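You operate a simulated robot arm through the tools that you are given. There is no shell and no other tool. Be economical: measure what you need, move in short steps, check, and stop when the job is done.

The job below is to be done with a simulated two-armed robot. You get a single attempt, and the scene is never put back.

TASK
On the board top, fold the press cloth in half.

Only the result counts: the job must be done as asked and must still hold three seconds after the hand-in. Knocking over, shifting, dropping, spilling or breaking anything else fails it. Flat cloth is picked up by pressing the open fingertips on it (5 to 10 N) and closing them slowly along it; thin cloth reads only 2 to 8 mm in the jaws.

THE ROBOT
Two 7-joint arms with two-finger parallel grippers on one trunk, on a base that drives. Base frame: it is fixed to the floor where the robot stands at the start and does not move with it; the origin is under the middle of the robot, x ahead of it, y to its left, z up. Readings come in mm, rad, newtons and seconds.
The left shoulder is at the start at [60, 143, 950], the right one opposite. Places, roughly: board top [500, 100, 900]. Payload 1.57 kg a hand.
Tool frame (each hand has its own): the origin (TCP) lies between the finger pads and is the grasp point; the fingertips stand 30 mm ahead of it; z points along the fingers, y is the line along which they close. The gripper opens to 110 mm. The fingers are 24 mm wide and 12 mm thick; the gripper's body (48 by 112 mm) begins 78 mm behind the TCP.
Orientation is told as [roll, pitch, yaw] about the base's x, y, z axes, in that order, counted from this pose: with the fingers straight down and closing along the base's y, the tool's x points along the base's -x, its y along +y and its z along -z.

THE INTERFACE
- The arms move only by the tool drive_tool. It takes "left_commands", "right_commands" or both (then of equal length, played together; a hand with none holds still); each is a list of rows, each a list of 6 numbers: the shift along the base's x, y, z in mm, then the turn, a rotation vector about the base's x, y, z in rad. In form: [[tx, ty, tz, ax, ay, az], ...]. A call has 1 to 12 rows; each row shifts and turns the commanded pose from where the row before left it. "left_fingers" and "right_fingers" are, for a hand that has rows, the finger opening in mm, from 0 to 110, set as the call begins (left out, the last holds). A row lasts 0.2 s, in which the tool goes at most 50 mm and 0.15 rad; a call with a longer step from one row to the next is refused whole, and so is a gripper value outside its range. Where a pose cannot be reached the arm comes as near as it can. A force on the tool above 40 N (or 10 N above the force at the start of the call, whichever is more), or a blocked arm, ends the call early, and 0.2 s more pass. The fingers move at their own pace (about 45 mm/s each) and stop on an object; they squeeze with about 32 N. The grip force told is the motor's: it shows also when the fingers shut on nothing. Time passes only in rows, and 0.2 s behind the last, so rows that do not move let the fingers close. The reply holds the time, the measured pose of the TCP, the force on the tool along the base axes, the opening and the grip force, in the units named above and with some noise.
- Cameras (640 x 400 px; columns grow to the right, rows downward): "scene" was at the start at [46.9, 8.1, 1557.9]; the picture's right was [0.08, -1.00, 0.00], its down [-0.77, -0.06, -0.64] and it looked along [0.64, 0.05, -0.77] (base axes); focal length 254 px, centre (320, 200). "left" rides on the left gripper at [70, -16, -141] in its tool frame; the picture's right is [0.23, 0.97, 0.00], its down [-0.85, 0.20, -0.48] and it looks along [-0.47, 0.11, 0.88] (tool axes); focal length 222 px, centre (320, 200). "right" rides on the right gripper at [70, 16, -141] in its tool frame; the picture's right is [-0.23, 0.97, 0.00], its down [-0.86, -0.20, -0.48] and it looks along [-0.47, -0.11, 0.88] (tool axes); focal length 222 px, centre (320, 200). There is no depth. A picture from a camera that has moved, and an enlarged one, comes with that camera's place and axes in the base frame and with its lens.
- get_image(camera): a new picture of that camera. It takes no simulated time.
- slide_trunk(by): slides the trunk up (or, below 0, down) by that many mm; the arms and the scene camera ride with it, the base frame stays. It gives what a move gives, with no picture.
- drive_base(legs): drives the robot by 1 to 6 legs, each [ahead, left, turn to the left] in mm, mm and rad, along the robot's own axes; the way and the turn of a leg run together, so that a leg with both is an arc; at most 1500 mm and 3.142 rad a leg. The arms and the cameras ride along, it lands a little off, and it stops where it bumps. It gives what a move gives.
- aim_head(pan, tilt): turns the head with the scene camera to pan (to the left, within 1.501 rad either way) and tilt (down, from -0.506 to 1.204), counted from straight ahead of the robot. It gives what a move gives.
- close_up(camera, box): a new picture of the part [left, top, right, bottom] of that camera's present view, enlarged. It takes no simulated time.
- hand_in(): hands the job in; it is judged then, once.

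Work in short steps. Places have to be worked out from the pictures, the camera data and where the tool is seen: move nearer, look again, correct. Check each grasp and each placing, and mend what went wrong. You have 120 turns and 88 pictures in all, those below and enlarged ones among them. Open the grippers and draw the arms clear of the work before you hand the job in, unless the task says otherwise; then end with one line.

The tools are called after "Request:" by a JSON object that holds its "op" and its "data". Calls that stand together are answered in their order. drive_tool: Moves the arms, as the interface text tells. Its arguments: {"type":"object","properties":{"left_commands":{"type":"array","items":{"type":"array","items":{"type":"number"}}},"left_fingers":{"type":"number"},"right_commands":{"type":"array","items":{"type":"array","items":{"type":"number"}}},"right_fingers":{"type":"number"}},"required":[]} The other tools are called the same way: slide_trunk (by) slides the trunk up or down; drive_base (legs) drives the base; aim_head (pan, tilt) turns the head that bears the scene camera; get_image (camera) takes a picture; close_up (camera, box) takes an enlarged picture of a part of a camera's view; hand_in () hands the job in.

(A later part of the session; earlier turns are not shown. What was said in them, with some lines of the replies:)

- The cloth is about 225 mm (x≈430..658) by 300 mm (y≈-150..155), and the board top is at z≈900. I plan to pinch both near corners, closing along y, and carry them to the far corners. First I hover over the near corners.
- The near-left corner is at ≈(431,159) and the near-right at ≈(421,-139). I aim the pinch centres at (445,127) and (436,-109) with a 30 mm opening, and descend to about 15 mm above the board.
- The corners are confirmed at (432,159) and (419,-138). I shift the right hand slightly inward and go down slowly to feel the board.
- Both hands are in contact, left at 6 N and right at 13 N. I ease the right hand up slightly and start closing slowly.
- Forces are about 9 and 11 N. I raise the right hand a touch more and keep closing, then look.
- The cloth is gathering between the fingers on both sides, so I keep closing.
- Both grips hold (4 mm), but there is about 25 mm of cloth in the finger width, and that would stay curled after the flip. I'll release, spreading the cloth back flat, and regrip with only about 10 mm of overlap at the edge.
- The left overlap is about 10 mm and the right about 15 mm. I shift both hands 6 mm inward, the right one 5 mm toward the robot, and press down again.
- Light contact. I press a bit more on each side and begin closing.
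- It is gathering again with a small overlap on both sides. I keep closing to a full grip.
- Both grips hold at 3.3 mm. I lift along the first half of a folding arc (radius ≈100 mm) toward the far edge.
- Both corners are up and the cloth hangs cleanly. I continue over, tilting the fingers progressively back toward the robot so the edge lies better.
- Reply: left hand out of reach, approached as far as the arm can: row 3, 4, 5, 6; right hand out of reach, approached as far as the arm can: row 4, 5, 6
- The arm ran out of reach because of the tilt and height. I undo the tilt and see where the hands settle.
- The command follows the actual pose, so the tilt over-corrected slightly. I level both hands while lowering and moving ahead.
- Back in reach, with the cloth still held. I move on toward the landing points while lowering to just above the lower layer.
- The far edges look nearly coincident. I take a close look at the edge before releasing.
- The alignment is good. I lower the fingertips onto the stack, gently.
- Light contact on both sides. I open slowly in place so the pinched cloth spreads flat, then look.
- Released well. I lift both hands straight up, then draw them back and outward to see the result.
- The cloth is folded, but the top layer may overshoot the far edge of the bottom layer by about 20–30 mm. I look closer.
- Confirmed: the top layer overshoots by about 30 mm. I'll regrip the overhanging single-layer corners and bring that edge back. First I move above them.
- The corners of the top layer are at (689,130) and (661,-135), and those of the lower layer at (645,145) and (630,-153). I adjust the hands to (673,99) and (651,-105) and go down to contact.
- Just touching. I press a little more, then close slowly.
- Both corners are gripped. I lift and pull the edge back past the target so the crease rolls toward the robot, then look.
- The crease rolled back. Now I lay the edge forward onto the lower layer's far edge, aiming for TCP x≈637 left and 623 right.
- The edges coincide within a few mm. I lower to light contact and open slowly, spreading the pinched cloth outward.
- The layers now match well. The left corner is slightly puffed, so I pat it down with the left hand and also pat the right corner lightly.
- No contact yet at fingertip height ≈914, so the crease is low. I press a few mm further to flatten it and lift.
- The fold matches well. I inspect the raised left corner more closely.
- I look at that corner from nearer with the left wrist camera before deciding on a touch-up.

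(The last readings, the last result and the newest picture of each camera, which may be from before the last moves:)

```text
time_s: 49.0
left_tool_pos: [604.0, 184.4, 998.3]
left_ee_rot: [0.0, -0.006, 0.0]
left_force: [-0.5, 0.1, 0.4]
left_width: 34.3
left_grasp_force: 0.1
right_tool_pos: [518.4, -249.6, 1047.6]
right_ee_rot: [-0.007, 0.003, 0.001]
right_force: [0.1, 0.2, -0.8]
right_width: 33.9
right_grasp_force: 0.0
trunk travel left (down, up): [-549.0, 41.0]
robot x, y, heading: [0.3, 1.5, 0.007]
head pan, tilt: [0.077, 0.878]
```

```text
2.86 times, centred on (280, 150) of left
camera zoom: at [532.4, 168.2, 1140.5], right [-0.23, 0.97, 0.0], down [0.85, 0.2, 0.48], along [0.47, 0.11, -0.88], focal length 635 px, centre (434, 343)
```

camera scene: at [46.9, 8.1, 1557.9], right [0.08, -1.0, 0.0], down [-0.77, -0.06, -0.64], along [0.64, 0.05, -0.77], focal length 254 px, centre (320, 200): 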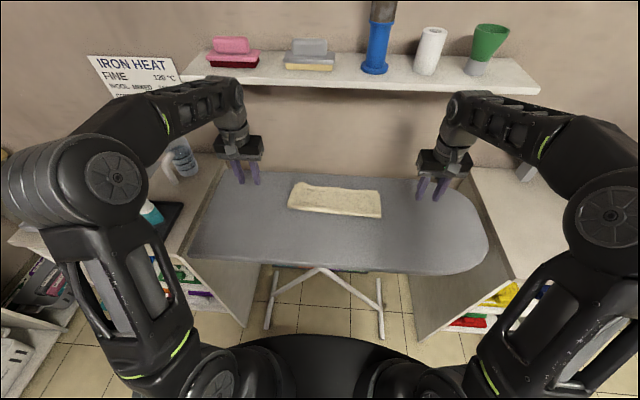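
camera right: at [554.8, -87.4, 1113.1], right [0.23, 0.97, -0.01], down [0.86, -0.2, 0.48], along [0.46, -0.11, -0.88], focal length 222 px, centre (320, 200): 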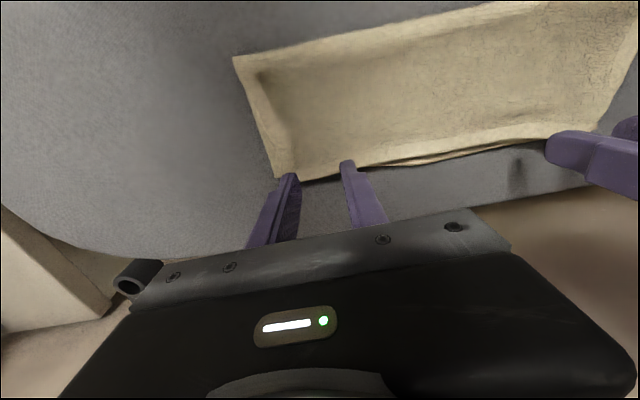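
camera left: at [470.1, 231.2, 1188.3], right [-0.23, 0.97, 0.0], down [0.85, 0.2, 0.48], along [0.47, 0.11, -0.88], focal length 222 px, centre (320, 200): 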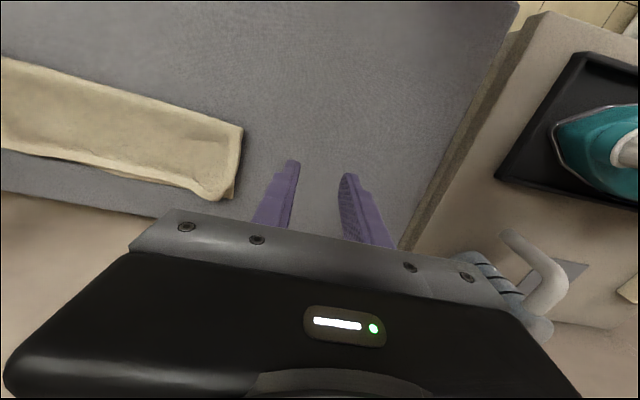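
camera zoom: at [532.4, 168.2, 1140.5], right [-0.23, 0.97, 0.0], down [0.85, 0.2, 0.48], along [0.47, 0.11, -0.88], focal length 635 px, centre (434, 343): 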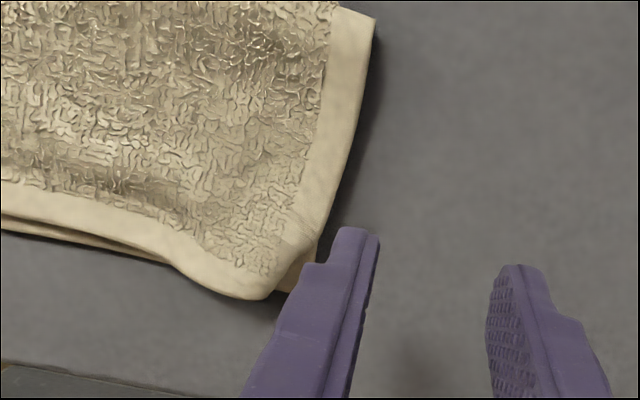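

The corner only has a small tuck of about 10–15 mm, and the layers coincide otherwise. I open the grippers and draw the arms clear.

Request:
{"op": "drive_tool", "data": {"left_commands": [[-10, 20, 20, 0, 0, 0], [-20, 20, 25, 0, 0, 0], [-25, 20, 30, 0, 0, 0], [-25, 20, 30, 0, 0, 0], [0, 0, 0, 0, 0, 0], [0, 0, 0, 0, 0, 0], [0, 0, 0, 0, 0, 0]], "right_commands": [[0, 0, 15, 0, 0, 0], [0, 0, 15, 0, 0, 0], [0, 0, 10, 0, 0, 0], [0, 0, 0, 0, 0, 0], [0, 0, 0, 0, 0, 0], [0, 0, 0, 0, 0, 0], [0, 0, 0, 0, 0, 0]], "left_fingers": 80, "right_fingers": 80}}

Request:
{"op": "get_image", "data": {"camera": "scene"}}

```text
time_s: 50.6
left_tool_pos: [523.1, 266.3, 1102.9]
left_ee_rot: [0.001, -0.001, 0.001]
left_force: [-0.9, 0.3, -0.3]
left_width: 80.1
left_grasp_force: 0.2
right_tool_pos: [519.9, -249.4, 1085.7]
right_ee_rot: [-0.006, 0.006, 0.0]
right_force: [-0.3, 0.6, 0.4]
right_width: 80.2
right_grasp_force: 0.1
trunk travel left (down, up): [-549.0, 41.0]
robot x, y, heading: [-0.8, 2.9, -0.005]
head pan, tilt: [0.077, 0.878]
```

```text
25 pictures are left
camera scene: at [47.1, 8.1, 1557.9], right [0.08, -1.0, 0.0], down [-0.77, -0.06, -0.64], along [0.64, 0.05, -0.77], focal length 254 px, centre (320, 200)
```

scene: 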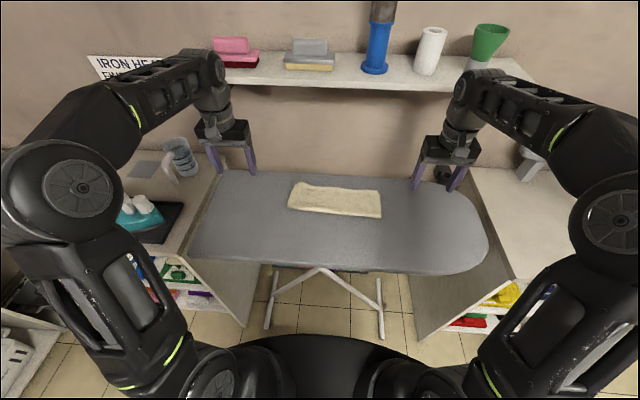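

The cloth lies folded in half on the board, the arms are clear, and nothing else looks moved. I hand the job in.

Request:
{"op": "hand_in", "data": {}}

```text
The job is handed in.
```

The press cloth is folded in half on the board top, with the two layers' edges within about 15 mm of each other and a small 10–15 mm tuck left in the far-left corner; nothing else looked disturbed and the job is handed in.
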